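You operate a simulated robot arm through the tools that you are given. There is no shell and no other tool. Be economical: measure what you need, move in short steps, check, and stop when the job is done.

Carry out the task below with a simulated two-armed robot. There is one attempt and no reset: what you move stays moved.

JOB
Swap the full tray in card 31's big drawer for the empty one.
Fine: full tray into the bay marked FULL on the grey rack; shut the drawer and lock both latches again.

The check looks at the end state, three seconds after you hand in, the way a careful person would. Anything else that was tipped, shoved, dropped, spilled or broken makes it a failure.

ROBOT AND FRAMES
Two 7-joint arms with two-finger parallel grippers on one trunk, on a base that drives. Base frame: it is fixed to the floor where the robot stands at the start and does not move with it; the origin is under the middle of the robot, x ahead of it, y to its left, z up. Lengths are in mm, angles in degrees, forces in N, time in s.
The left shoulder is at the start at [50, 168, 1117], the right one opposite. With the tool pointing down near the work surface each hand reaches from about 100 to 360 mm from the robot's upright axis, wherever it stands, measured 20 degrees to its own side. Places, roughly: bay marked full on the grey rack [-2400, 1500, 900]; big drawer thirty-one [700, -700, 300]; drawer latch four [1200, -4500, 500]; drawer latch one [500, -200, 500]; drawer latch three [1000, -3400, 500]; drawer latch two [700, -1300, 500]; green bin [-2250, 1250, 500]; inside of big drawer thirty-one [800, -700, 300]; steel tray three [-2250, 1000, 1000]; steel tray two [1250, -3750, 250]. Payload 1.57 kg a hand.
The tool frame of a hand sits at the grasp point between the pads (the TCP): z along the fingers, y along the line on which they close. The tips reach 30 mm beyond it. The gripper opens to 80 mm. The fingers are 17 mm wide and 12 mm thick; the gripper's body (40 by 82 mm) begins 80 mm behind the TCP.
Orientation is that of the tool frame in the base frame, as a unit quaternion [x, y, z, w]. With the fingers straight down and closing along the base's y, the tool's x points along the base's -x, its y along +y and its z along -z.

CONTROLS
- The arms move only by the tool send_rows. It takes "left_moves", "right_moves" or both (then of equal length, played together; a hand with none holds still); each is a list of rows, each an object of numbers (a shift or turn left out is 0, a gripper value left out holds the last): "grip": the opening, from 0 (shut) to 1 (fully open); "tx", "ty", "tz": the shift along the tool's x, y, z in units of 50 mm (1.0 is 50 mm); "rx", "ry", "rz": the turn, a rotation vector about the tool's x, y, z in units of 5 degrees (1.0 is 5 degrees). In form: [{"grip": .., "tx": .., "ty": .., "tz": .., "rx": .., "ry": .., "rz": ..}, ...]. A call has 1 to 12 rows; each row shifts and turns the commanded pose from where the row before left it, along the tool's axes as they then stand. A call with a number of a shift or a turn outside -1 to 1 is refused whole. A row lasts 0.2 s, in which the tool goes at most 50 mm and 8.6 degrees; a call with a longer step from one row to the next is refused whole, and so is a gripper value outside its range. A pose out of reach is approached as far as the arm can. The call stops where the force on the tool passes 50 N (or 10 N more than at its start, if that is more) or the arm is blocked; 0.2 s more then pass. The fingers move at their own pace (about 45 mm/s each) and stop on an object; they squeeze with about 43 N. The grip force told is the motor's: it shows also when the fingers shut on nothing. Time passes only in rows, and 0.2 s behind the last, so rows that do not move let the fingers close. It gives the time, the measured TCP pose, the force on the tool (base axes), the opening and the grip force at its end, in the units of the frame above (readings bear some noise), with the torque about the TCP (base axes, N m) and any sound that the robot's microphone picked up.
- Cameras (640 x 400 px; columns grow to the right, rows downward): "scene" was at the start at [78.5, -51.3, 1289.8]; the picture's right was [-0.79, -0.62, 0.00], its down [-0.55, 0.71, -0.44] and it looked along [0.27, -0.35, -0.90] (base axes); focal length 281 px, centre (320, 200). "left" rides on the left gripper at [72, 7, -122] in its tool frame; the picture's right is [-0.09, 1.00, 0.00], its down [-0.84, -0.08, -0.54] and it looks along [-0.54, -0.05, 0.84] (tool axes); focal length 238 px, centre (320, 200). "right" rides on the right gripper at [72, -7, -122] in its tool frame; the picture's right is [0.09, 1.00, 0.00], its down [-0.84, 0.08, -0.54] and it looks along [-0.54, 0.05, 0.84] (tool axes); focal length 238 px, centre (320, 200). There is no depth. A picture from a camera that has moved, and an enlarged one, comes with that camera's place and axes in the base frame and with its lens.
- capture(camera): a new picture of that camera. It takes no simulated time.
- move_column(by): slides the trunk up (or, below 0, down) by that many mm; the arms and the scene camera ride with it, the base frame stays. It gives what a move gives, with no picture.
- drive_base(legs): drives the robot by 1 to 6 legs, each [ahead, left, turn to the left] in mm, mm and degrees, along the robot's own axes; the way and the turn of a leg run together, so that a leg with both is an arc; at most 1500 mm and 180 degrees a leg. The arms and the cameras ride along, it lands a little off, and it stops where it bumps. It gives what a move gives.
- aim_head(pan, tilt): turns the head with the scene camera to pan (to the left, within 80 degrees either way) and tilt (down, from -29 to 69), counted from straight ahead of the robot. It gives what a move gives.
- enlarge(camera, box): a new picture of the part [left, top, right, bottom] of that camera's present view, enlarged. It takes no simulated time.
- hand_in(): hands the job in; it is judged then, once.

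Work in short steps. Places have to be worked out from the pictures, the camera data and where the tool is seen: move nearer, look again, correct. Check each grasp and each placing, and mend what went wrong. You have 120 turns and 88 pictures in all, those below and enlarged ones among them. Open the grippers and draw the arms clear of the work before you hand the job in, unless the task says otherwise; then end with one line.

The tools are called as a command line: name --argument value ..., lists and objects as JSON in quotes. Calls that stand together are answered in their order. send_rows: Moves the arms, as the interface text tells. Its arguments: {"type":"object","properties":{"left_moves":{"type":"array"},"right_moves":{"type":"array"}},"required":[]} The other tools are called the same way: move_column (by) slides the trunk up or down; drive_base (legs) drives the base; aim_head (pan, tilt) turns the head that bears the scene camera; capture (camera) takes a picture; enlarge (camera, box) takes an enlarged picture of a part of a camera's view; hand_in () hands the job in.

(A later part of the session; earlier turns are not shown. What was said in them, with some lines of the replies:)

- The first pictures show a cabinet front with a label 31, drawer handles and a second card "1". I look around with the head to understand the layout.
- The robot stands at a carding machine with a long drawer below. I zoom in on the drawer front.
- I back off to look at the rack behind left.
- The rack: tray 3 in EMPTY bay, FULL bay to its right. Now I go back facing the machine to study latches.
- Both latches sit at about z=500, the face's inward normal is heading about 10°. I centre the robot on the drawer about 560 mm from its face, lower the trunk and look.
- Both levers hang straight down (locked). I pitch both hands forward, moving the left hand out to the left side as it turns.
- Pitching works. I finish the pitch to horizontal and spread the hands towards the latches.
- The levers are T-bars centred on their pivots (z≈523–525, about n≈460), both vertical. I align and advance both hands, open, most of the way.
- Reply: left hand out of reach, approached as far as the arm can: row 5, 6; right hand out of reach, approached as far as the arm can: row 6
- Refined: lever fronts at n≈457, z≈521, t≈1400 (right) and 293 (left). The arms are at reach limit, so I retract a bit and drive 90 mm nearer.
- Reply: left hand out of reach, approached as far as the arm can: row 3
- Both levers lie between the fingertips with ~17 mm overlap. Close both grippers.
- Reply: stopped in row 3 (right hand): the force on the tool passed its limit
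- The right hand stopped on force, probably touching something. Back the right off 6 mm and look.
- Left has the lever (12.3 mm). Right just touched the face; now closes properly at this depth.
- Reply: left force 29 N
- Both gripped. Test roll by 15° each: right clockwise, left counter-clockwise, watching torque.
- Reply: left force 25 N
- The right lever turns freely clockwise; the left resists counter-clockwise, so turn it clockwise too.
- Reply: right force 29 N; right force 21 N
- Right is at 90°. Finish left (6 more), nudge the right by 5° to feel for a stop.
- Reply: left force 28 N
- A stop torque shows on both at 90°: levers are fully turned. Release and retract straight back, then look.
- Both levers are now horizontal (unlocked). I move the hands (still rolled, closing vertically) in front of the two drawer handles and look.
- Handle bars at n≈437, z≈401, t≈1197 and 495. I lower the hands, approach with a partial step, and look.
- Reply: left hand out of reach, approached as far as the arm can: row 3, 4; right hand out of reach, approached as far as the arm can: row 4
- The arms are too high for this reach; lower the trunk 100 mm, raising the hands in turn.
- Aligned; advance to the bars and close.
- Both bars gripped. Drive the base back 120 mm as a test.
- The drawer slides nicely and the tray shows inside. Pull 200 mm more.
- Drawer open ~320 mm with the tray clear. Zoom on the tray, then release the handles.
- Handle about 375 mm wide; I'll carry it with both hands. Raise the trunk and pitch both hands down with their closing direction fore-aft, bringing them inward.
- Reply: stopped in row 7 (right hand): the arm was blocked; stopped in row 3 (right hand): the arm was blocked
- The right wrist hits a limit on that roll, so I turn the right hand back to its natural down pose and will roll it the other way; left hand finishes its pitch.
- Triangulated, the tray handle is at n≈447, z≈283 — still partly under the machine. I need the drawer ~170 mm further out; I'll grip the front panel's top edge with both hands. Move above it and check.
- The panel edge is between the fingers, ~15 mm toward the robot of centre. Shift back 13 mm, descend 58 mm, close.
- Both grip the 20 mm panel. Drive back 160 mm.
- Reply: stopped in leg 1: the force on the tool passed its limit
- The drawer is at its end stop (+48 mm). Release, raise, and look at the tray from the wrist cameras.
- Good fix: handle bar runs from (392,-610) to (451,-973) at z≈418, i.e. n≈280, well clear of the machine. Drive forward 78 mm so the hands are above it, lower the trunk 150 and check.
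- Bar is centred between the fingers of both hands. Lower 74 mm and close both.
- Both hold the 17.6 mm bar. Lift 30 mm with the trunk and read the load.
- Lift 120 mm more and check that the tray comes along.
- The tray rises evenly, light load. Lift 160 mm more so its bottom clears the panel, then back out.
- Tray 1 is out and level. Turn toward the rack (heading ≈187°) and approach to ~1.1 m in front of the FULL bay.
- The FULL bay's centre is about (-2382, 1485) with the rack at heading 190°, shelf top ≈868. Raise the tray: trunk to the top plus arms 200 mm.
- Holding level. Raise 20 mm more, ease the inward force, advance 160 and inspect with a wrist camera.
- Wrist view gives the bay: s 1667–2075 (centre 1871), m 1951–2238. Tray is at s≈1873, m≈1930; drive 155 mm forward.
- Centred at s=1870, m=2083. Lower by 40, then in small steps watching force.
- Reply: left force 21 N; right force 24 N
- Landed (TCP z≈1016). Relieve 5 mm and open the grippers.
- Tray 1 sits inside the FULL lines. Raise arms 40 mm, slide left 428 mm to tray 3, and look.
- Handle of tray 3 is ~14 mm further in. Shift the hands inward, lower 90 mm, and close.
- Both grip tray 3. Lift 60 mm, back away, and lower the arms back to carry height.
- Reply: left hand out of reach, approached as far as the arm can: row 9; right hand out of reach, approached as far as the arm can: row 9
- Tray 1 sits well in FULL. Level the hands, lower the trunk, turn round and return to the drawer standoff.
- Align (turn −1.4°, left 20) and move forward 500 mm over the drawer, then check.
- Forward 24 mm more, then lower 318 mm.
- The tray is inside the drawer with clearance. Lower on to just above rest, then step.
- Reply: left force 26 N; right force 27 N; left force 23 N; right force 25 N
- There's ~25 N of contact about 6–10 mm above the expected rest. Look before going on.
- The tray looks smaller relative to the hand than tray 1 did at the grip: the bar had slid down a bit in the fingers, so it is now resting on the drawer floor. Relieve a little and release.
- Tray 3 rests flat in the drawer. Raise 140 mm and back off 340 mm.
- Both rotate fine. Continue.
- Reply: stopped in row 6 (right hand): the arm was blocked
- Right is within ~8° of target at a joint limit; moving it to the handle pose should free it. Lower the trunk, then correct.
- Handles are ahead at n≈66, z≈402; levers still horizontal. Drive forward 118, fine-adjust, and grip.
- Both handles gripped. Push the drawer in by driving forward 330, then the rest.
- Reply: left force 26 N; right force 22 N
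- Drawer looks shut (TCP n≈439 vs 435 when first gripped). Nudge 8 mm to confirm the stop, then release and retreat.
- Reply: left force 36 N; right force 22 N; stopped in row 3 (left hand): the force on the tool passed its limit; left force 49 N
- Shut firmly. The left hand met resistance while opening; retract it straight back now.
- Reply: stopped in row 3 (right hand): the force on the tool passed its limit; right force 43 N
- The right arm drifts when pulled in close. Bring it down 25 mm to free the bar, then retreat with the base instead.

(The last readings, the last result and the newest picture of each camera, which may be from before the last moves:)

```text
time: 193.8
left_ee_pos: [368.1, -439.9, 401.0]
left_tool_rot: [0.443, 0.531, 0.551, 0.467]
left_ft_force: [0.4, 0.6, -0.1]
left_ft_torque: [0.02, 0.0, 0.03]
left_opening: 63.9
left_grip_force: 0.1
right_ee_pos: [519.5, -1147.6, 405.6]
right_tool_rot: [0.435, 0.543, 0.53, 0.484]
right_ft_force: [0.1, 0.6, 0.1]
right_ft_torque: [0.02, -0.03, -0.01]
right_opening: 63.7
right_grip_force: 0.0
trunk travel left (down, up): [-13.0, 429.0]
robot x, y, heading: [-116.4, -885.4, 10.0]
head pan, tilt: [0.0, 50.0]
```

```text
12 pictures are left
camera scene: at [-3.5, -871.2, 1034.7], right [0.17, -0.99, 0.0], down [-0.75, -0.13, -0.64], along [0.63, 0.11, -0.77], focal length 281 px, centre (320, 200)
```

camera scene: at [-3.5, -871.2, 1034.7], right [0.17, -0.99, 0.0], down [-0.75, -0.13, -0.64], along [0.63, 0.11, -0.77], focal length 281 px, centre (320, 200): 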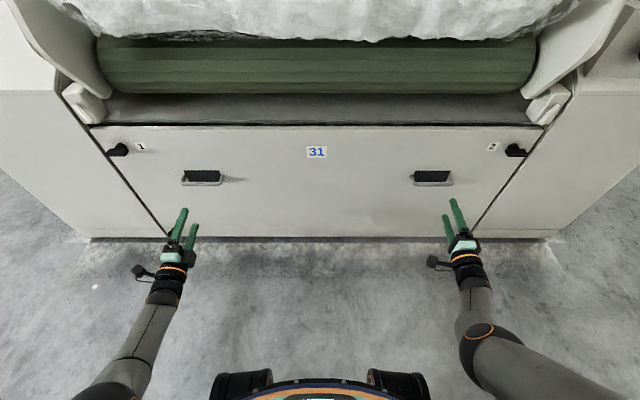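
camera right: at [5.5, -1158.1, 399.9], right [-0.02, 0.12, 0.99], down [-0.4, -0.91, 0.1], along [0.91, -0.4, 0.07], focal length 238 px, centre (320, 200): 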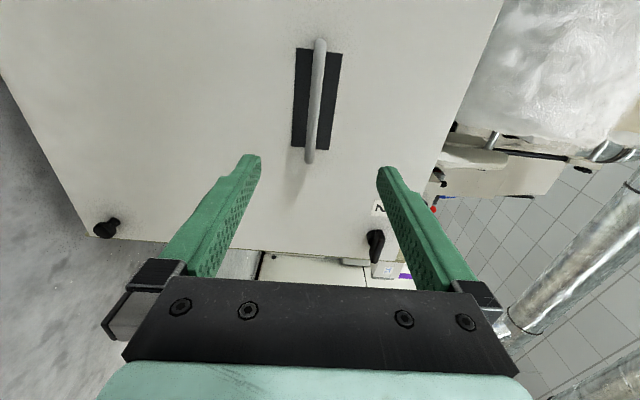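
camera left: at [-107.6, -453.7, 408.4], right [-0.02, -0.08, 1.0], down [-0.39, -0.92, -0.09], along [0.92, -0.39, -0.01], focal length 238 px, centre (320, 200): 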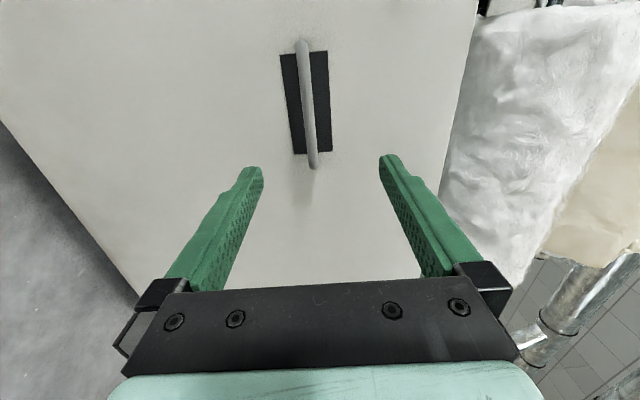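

Drawer shut, levers horizontal. Raise the trunk 100, spread the hands toward the latches and trim orientations.

move_column --by 100

send_rows --left_moves '[{"tx": 0.82, "ty": 0.08}, {"tx": 0.82, "ty": 0.08}, {"tx": 0.82, "ty": 0.08}, {"tx": 0.82, "ty": 0.08}, {"tx": 0.8, "ty": 0.1}, {"rx": 0.54}]' --right_moves '[{"tx": -0.72, "ty": 0.08}, {"tx": -0.72, "ty": 0.08}, {"tx": -0.72, "ty": 0.08}, {"tx": -0.72, "ty": 0.08}, {"tx": -0.72, "ty": 0.08}, {"rx": 0.46, "ry": 0.16, "rz": 0.78}]'

drive_base --legs '[[50, 0, 0]]'

capture --camera "right"

capture --camera "left"

```text
time: 195.2
left_ee_pos: [366.9, -439.5, 501.0]
left_tool_rot: [0.442, 0.531, 0.552, 0.468]
left_ft_force: [-0.2, -0.8, -0.5]
left_ft_torque: [-0.01, -0.01, -0.02]
left_opening: 63.9
left_grip_force: 0.0
right_ee_pos: [520.1, -1147.1, 504.2]
right_tool_rot: [0.434, 0.543, 0.53, 0.486]
right_ft_force: [0.1, 0.3, 0.5]
right_ft_torque: [0.0, 0.0, 0.02]
right_opening: 63.9
right_grip_force: 0.0
trunk travel left (down, up): [-113.0, 329.0]
robot x, y, heading: [-120.8, -892.1, 10.1]
head pan, tilt: [0.0, 50.0]
```

```text
time: 196.6
left_ee_pos: [323.7, -271.8, 535.9]
left_tool_rot: [0.453, 0.543, 0.54, 0.457]
left_ft_force: [-0.5, -0.3, 0.0]
left_ft_torque: [0.01, 0.01, 0.0]
left_opening: 64.3
left_grip_force: 0.0
left hand out of reach, approached as far as the arm can: row 3, 4, 5, 6
right_ee_pos: [535.4, -1310.3, 562.8]
right_tool_rot: [0.459, 0.542, 0.539, 0.453]
right_ft_force: [0.1, -0.4, -0.6]
right_ft_torque: [0.01, -0.02, -0.01]
right_opening: 63.8
right_grip_force: 0.0
right hand out of reach, approached as far as the arm can: row 3, 4, 5
trunk travel left (down, up): [-113.0, 329.0]
robot x, y, heading: [-118.2, -890.2, 10.0]
head pan, tilt: [0.0, 50.0]
```

```text
time: 197.5
left_ee_pos: [371.9, -262.3, 537.0]
left_tool_rot: [0.453, 0.543, 0.539, 0.457]
left_ft_force: [0.3, 0.1, -0.3]
left_ft_torque: [0.0, 0.0, -0.02]
left_opening: 64.0
left_grip_force: 0.0
right_ee_pos: [584.3, -1303.2, 562.0]
right_tool_rot: [0.46, 0.541, 0.538, 0.453]
right_ft_force: [-0.2, 0.0, -0.3]
right_ft_torque: [-0.01, 0.01, 0.02]
right_opening: 63.9
right_grip_force: 0.1
trunk travel left (down, up): [-113.0, 329.0]
robot x, y, heading: [-71.9, -879.5, 9.7]
head pan, tilt: [0.0, 50.0]
```

```text
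11 pictures are left
camera right: at [452.5, -1251.9, 557.9], right [-0.01, 0.09, 1.0], down [-0.39, -0.92, 0.08], along [0.92, -0.39, 0.04], focal length 238 px, centre (320, 200)
```

right: 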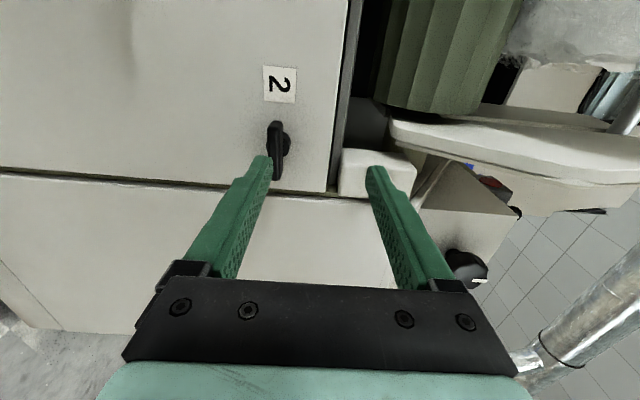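

```text
10 pictures are left
camera left: at [239.4, -214.6, 543.1], right [0.01, -0.08, 1.0], down [-0.39, -0.92, -0.07], along [0.92, -0.39, -0.05], focal length 238 px, centre (320, 200)
```

left: 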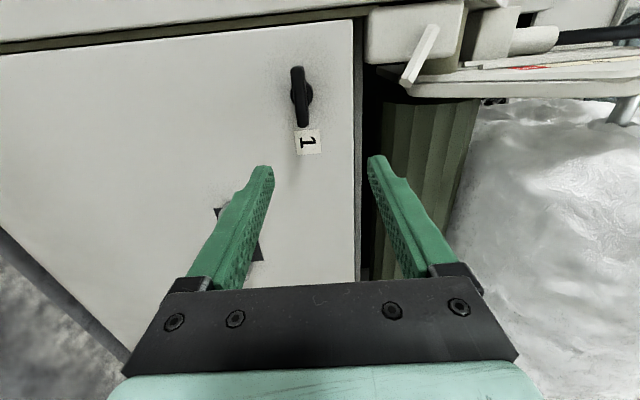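

The hands are too far ahead of the robot to spread further. Retract and align them, then drive closer.

send_rows --left_moves '[{"tz": -0.7}, {"tz": -0.7}, {"tz": -0.7}, {"tx": 0.58, "ty": -0.3}]' --right_moves '[{"tz": -0.93}, {"tz": -0.93}, {"tz": -0.93}, {"tx": -0.32, "ty": -0.8}]'

drive_base --legs '[[150, 0, 0]]'

capture --camera "right"

capture --camera "left"

```text
time: 198.5
left_ee_pos: [278.8, -251.3, 505.9]
left_tool_rot: [0.452, 0.543, 0.539, 0.458]
left_ft_force: [-0.5, -0.1, -0.5]
left_ft_torque: [-0.01, 0.01, 0.01]
left_opening: 64.2
left_grip_force: 0.0
left hand out of reach, approached as far as the arm can: row 1, 2, 3, 4
right_ee_pos: [448.6, -1340.8, 523.5]
right_tool_rot: [0.459, 0.542, 0.539, 0.454]
right_ft_force: [0.0, 0.3, -0.1]
right_ft_torque: [0.0, 0.03, -0.02]
right_opening: 64.1
right_grip_force: 0.0
trunk travel left (down, up): [-113.0, 329.0]
robot x, y, heading: [-69.2, -880.7, 9.7]
head pan, tilt: [0.0, 50.0]
```

```text
time: 199.9
left_ee_pos: [425.0, -224.6, 505.1]
left_tool_rot: [0.452, 0.544, 0.539, 0.457]
left_ft_force: [1.1, 0.3, 0.4]
left_ft_torque: [0.01, -0.01, 0.0]
left_opening: 64.0
left_grip_force: 0.1
right_ee_pos: [597.9, -1314.1, 523.6]
right_tool_rot: [0.458, 0.543, 0.539, 0.453]
right_ft_force: [-0.2, 0.0, -0.1]
right_ft_torque: [-0.01, 0.0, -0.01]
right_opening: 64.1
right_grip_force: 0.1
trunk travel left (down, up): [-113.0, 329.0]
robot x, y, heading: [80.5, -855.8, 10.1]
head pan, tilt: [0.0, 50.0]
```

```text
9 pictures are left
camera right: at [466.6, -1263.3, 519.5], right [-0.01, 0.09, 1.0], down [-0.39, -0.92, 0.08], along [0.92, -0.39, 0.04], focal length 238 px, centre (320, 200)
```

right: 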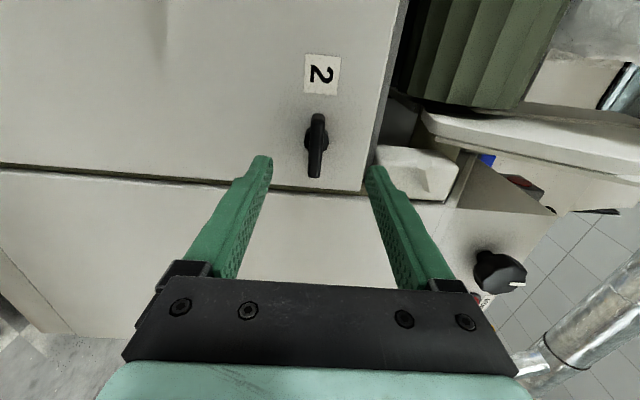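

```text
8 pictures are left
camera left: at [292.0, -177.3, 512.0], right [0.02, -0.08, 1.0], down [-0.39, -0.92, -0.07], along [0.92, -0.38, -0.05], focal length 238 px, centre (320, 200)
```

left: 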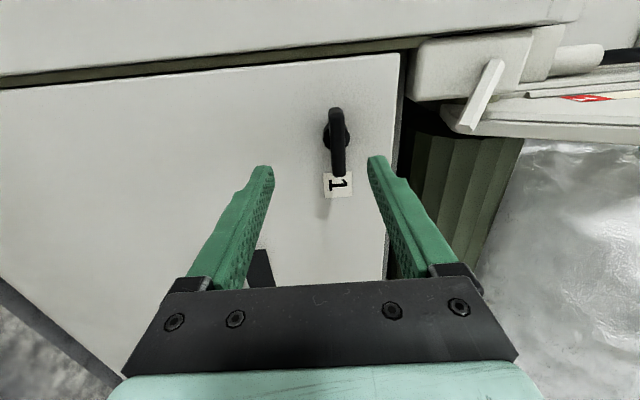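

Right aligned; left needs 16 mm up. Trim left back/up, then drive 80 mm to the levers.

send_rows --left_moves '[{"tz": -0.34}, {"ty": 0.32}, {}]'

drive_base --legs '[[70, 0, 0]]'

```text
time: 200.7
left_ee_pos: [410.7, -217.1, 509.1]
left_tool_rot: [0.452, 0.544, 0.539, 0.458]
left_ft_force: [0.0, -0.1, 0.2]
left_ft_torque: [0.0, 0.01, 0.01]
left_opening: 64.0
left_grip_force: 0.1
left hand out of reach, approached as far as the arm can: row 1, 2
right_ee_pos: [598.1, -1313.2, 523.8]
right_tool_rot: [0.459, 0.542, 0.54, 0.453]
right_ft_force: [0.3, 0.5, -0.1]
right_ft_torque: [-0.02, 0.03, 0.02]
right_opening: 63.9
right_grip_force: 0.0
trunk travel left (down, up): [-113.0, 329.0]
robot x, y, heading: [76.7, -855.9, 9.9]
head pan, tilt: [0.0, 50.0]
```

```text
time: 201.7
left_ee_pos: [477.2, -204.8, 508.3]
left_tool_rot: [0.451, 0.544, 0.54, 0.457]
left_ft_force: [-0.8, -0.6, 0.9]
left_ft_torque: [0.01, 0.02, 0.02]
left_opening: 64.0
left_grip_force: 0.1
right_ee_pos: [666.3, -1302.0, 523.9]
right_tool_rot: [0.459, 0.542, 0.539, 0.453]
right_ft_force: [0.8, -1.0, -0.3]
right_ft_torque: [0.0, 0.0, -0.02]
right_opening: 64.0
right_grip_force: 0.0
trunk travel left (down, up): [-113.0, 329.0]
robot x, y, heading: [141.2, -840.9, 10.1]
head pan, tilt: [0.0, 50.0]
```

Raise trunk 13 mm (for the left), correct the rest with the arms, advance 10 mm and check.

move_column --by 13

send_rows --left_moves '[{"tx": -0.19}, {"tz": 0.16}, {}]' --right_moves '[{"ty": -0.28}, {"tz": 0.18}, {}]'

capture --camera "left"

capture --camera "right"

```text
time: 202.3
left_ee_pos: [478.7, -205.1, 522.2]
left_tool_rot: [0.451, 0.544, 0.54, 0.457]
left_ft_force: [0.5, 0.3, -0.3]
left_ft_torque: [0.02, 0.01, 0.01]
left_opening: 64.3
left_grip_force: 0.1
right_ee_pos: [666.6, -1301.4, 537.1]
right_tool_rot: [0.459, 0.543, 0.539, 0.452]
right_ft_force: [-0.1, 0.7, 0.1]
right_ft_torque: [0.0, 0.01, 0.01]
right_opening: 64.1
right_grip_force: 0.0
trunk travel left (down, up): [-126.0, 316.0]
robot x, y, heading: [147.9, -842.3, 10.3]
head pan, tilt: [0.0, 50.0]
```

```text
time: 203.1
left_ee_pos: [487.8, -211.7, 520.1]
left_tool_rot: [0.452, 0.544, 0.54, 0.457]
left_ft_force: [-0.1, -0.4, 1.1]
left_ft_torque: [0.04, 0.0, -0.06]
left_opening: 64.3
left_grip_force: 0.1
left hand out of reach, approached as far as the arm can: row 1
right_ee_pos: [676.3, -1300.2, 523.5]
right_tool_rot: [0.459, 0.542, 0.539, 0.452]
right_ft_force: [0.6, -0.6, -0.1]
right_ft_torque: [-0.03, 0.01, -0.01]
right_opening: 64.0
right_grip_force: 0.0
trunk travel left (down, up): [-126.0, 316.0]
robot x, y, heading: [145.6, -841.0, 9.7]
head pan, tilt: [0.0, 50.0]
```

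```text
7 pictures are left
camera left: at [354.8, -163.0, 525.8], right [0.01, -0.08, 1.0], down [-0.39, -0.92, -0.07], along [0.92, -0.39, -0.04], focal length 238 px, centre (320, 200)
```

left: 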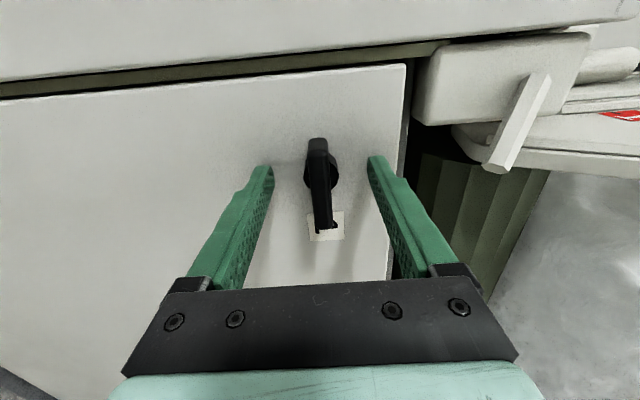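

```text
6 pictures are left
camera right: at [543.5, -1249.8, 518.5], right [-0.01, 0.09, 1.0], down [-0.39, -0.92, 0.08], along [0.92, -0.39, 0.04], focal length 238 px, centre (320, 200)
```

right: 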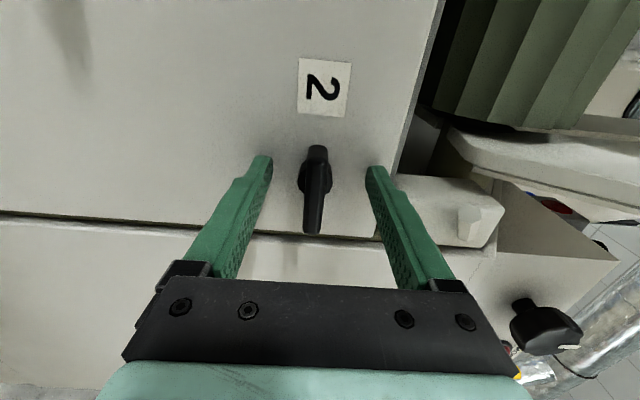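

Both levers sit between the fingertips as before. Close and grip.

send_rows --left_moves '[{"grip": 0.4}, {"grip": 0.1}, {"grip": 0}, {"grip": 0}, {"grip": 0}, {"grip": 0}]' --right_moves '[{"grip": 0.4, "ty": -0.04}, {"grip": 0.1}, {"grip": 0}, {"grip": 0}, {"grip": 0}, {"grip": 0}]'

send_rows --left_moves '[{"rz": -1}, {"rz": -1}, {"rz": -1}, {"rz": -1}, {"rz": -1}, {"rz": -1}, {"rz": -1}, {"rz": -1}, {"rz": -1}]' --right_moves '[{"rz": -1}, {"rz": -1}, {"rz": -1}, {"rz": -1}, {"rz": -1}, {"rz": -1}, {"rz": -1}, {"rz": -1}, {"rz": -1}]'

```text
time: 204.5
left_ee_pos: [487.8, -211.7, 519.9]
left_tool_rot: [0.451, 0.544, 0.541, 0.456]
left_ft_force: [-1.0, 0.1, 4.2]
left_ft_torque: [0.0, 0.27, -0.28]
left_opening: 11.8
left_grip_force: 29.2
right_ee_pos: [675.9, -1300.4, 519.5]
right_tool_rot: [0.458, 0.542, 0.539, 0.452]
right_ft_force: [1.5, -1.7, -3.8]
right_ft_torque: [-0.1, -0.66, -0.01]
right_opening: 12.3
right_grip_force: 28.9
trunk travel left (down, up): [-126.0, 316.0]
robot x, y, heading: [145.2, -841.2, 10.0]
head pan, tilt: [0.0, 50.0]
```

```text
time: 206.5
left_ee_pos: [488.6, -209.6, 519.7]
left_tool_rot: [0.208, 0.676, 0.325, 0.628]
left_ft_force: [-7.8, 7.8, 4.7]
left_ft_torque: [-0.04, 0.24, -0.58]
left_opening: 11.9
left_grip_force: 29.3
right_ee_pos: [675.5, -1300.8, 516.7]
right_tool_rot: [0.219, 0.679, 0.322, 0.622]
right_ft_force: [4.4, -12.2, -26.7]
right_ft_torque: [0.26, -0.87, -0.1]
right_opening: 12.3
right_grip_force: 29.7
trunk travel left (down, up): [-126.0, 316.0]
robot x, y, heading: [144.3, -844.8, 10.2]
head pan, tilt: [0.0, 50.0]
```

Turning well. Finish the second 45°, with a small overtravel to feel the stop.

send_rows --left_moves '[{"rz": -1}, {"rz": -1}, {"rz": -1}, {"rz": -1}, {"rz": -1}, {"rz": -1}, {"rz": -1}, {"rz": -1}, {"rz": -1}, {"rz": -0.5}]' --right_moves '[{"rz": -1, "tx": 0.014, "ty": -0.042}, {"rz": -1}, {"rz": -1}, {"rz": -1}, {"rz": -1}, {"rz": -1}, {"rz": -1}, {"rz": -1}, {"rz": -1}, {"rz": -0.5}]'

```text
time: 208.7
left_ee_pos: [488.3, -210.8, 521.0]
left_tool_rot: [-0.08, 0.703, 0.044, 0.705]
left_ft_force: [-6.9, 13.7, 2.9]
left_ft_torque: [0.56, 0.57, -0.6]
left_opening: 12.4
left_grip_force: 30.1
right_ee_pos: [675.6, -1304.9, 516.8]
right_tool_rot: [-0.073, 0.709, 0.042, 0.701]
right_ft_force: [4.4, -23.7, -19.0]
right_ft_torque: [0.58, 0.17, 0.54]
right_opening: 12.2
right_grip_force: 29.3
trunk travel left (down, up): [-126.0, 316.0]
robot x, y, heading: [144.2, -841.3, 10.1]
head pan, tilt: [0.0, 50.0]
```

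Both show the stop torque: levers vertical again. Release and draw back, then inspect.

send_rows --left_moves '[{"rz": 0.4, "grip": 0.4}, {"grip": 0.6}, {"grip": 0.6}, {"grip": 0.6}]' --right_moves '[{"rz": 0.4, "grip": 0.4}, {"grip": 0.6}, {"grip": 0.6}, {"grip": 0.6}]'

drive_base --legs '[[-200, 0, 0]]'

capture --camera "scene"

enlarge --camera "right" --box '[220, 40, 420, 200]'

enlarge --camera "left" --box '[220, 40, 420, 200]'

```text
time: 209.7
left_ee_pos: [488.2, -209.9, 518.4]
left_tool_rot: [-0.069, 0.704, 0.055, 0.705]
left_ft_force: [-0.3, 1.2, 0.1]
left_ft_torque: [0.01, 0.01, 0.03]
left_opening: 48.3
left_grip_force: 0.0
right_ee_pos: [674.6, -1300.2, 519.8]
right_tool_rot: [-0.062, 0.707, 0.058, 0.702]
right_ft_force: [0.7, 0.3, 0.8]
right_ft_torque: [-0.02, 0.0, 0.01]
right_opening: 48.3
right_grip_force: 0.0
trunk travel left (down, up): [-126.0, 316.0]
robot x, y, heading: [145.4, -841.6, 9.8]
head pan, tilt: [0.0, 50.0]
```

```text
time: 211.3
left_ee_pos: [295.3, -246.6, 519.3]
left_tool_rot: [-0.067, 0.704, 0.055, 0.705]
left_ft_force: [-0.7, 0.1, -0.2]
left_ft_torque: [0.03, -0.01, 0.0]
left_opening: 48.1
left_grip_force: 0.0
right_ee_pos: [478.8, -1337.2, 518.1]
right_tool_rot: [-0.061, 0.707, 0.057, 0.702]
right_ft_force: [0.0, 0.5, -0.3]
right_ft_torque: [0.03, 0.0, 0.04]
right_opening: 47.7
right_grip_force: 0.1
trunk travel left (down, up): [-126.0, 316.0]
robot x, y, heading: [-49.9, -876.5, 9.8]
head pan, tilt: [0.0, 50.0]
```

```text
5 pictures are left
camera scene: at [65.7, -859.1, 1147.7], right [0.17, -0.99, 0.0], down [-0.75, -0.13, -0.64], along [0.63, 0.11, -0.77], focal length 281 px, centre (320, 200)
```

scene: 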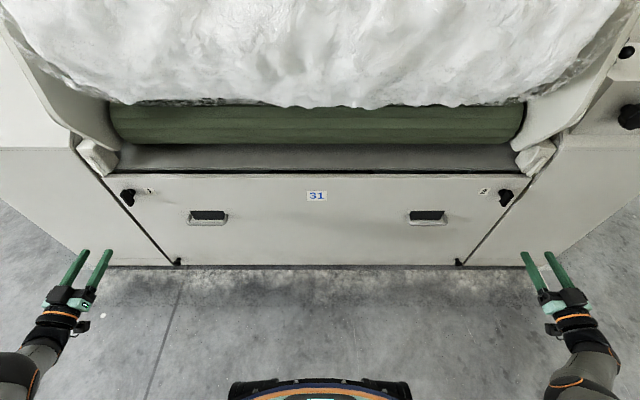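

```text
2.50 times, centred on (320, 120) of right
camera zoom: at [359.7, -1364.1, 449.1], right [-0.17, 0.98, -0.1], down [-0.54, -0.01, 0.84], along [0.82, 0.19, 0.53], focal length 596 px, centre (320, 400)
```

zoom: 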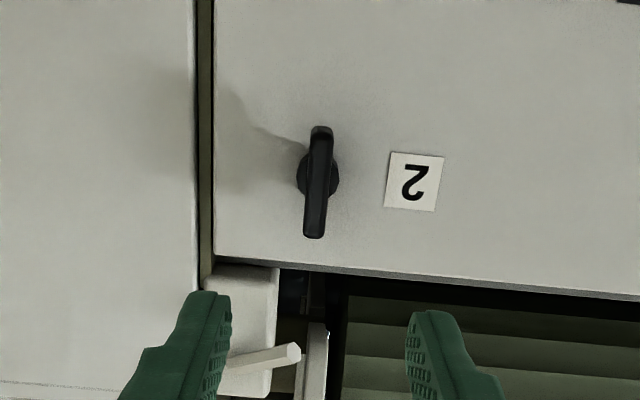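

```text
2.50 times, centred on (320, 120) of left
camera zoom: at [174.6, -263.9, 447.5], right [-0.17, 0.98, 0.07], down [-0.52, -0.15, 0.84], along [0.83, 0.1, 0.54], focal length 596 px, centre (320, 400)
```

zoom: 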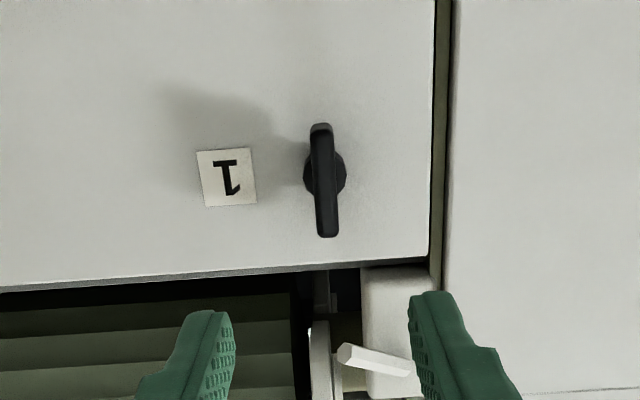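

Both levers are vertical (locked) and the drawer is flush. Draw clear with grippers open and hand in.

drive_base --legs '[[-250, 0, 0]]'

send_rows --left_moves '[{"grip": 1}, {"grip": 1}, {"grip": 1}]' --right_moves '[{"grip": 1}, {"grip": 1}, {"grip": 1}]'

hand_in

```text
time: 213.1
left_ee_pos: [49.6, -286.5, 519.7]
left_tool_rot: [-0.069, 0.704, 0.056, 0.705]
left_ft_force: [-0.9, 0.4, -0.2]
left_ft_torque: [0.01, 0.03, 0.01]
left_opening: 48.3
left_grip_force: 0.0
right_ee_pos: [237.8, -1377.0, 518.4]
right_tool_rot: [-0.063, 0.707, 0.059, 0.702]
right_ft_force: [0.5, -0.2, 0.2]
right_ft_torque: [0.01, 0.03, 0.03]
right_opening: 48.4
right_grip_force: 0.0
trunk travel left (down, up): [-126.0, 316.0]
robot x, y, heading: [-292.0, -922.7, 10.2]
head pan, tilt: [0.0, 50.0]
```

```text
time: 213.9
left_ee_pos: [50.2, -286.5, 519.3]
left_tool_rot: [-0.069, 0.704, 0.056, 0.705]
left_ft_force: [0.8, 0.1, -0.1]
left_ft_torque: [0.0, 0.03, 0.02]
left_opening: 80.0
left_grip_force: 0.2
right_ee_pos: [236.1, -1377.5, 519.3]
right_tool_rot: [-0.063, 0.707, 0.059, 0.702]
right_ft_force: [-0.4, 0.6, 0.0]
right_ft_torque: [0.02, 0.03, -0.01]
right_opening: 79.9
right_grip_force: 0.0
trunk travel left (down, up): [-126.0, 316.0]
robot x, y, heading: [-292.1, -920.8, 10.3]
head pan, tilt: [0.0, 50.0]
```

```text
The job is handed in.
```

The job is handed in: the full tray (1) is in the FULL bay, the empty tray (3) is in card 31's drawer, and the drawer is shut with both latches locked again.
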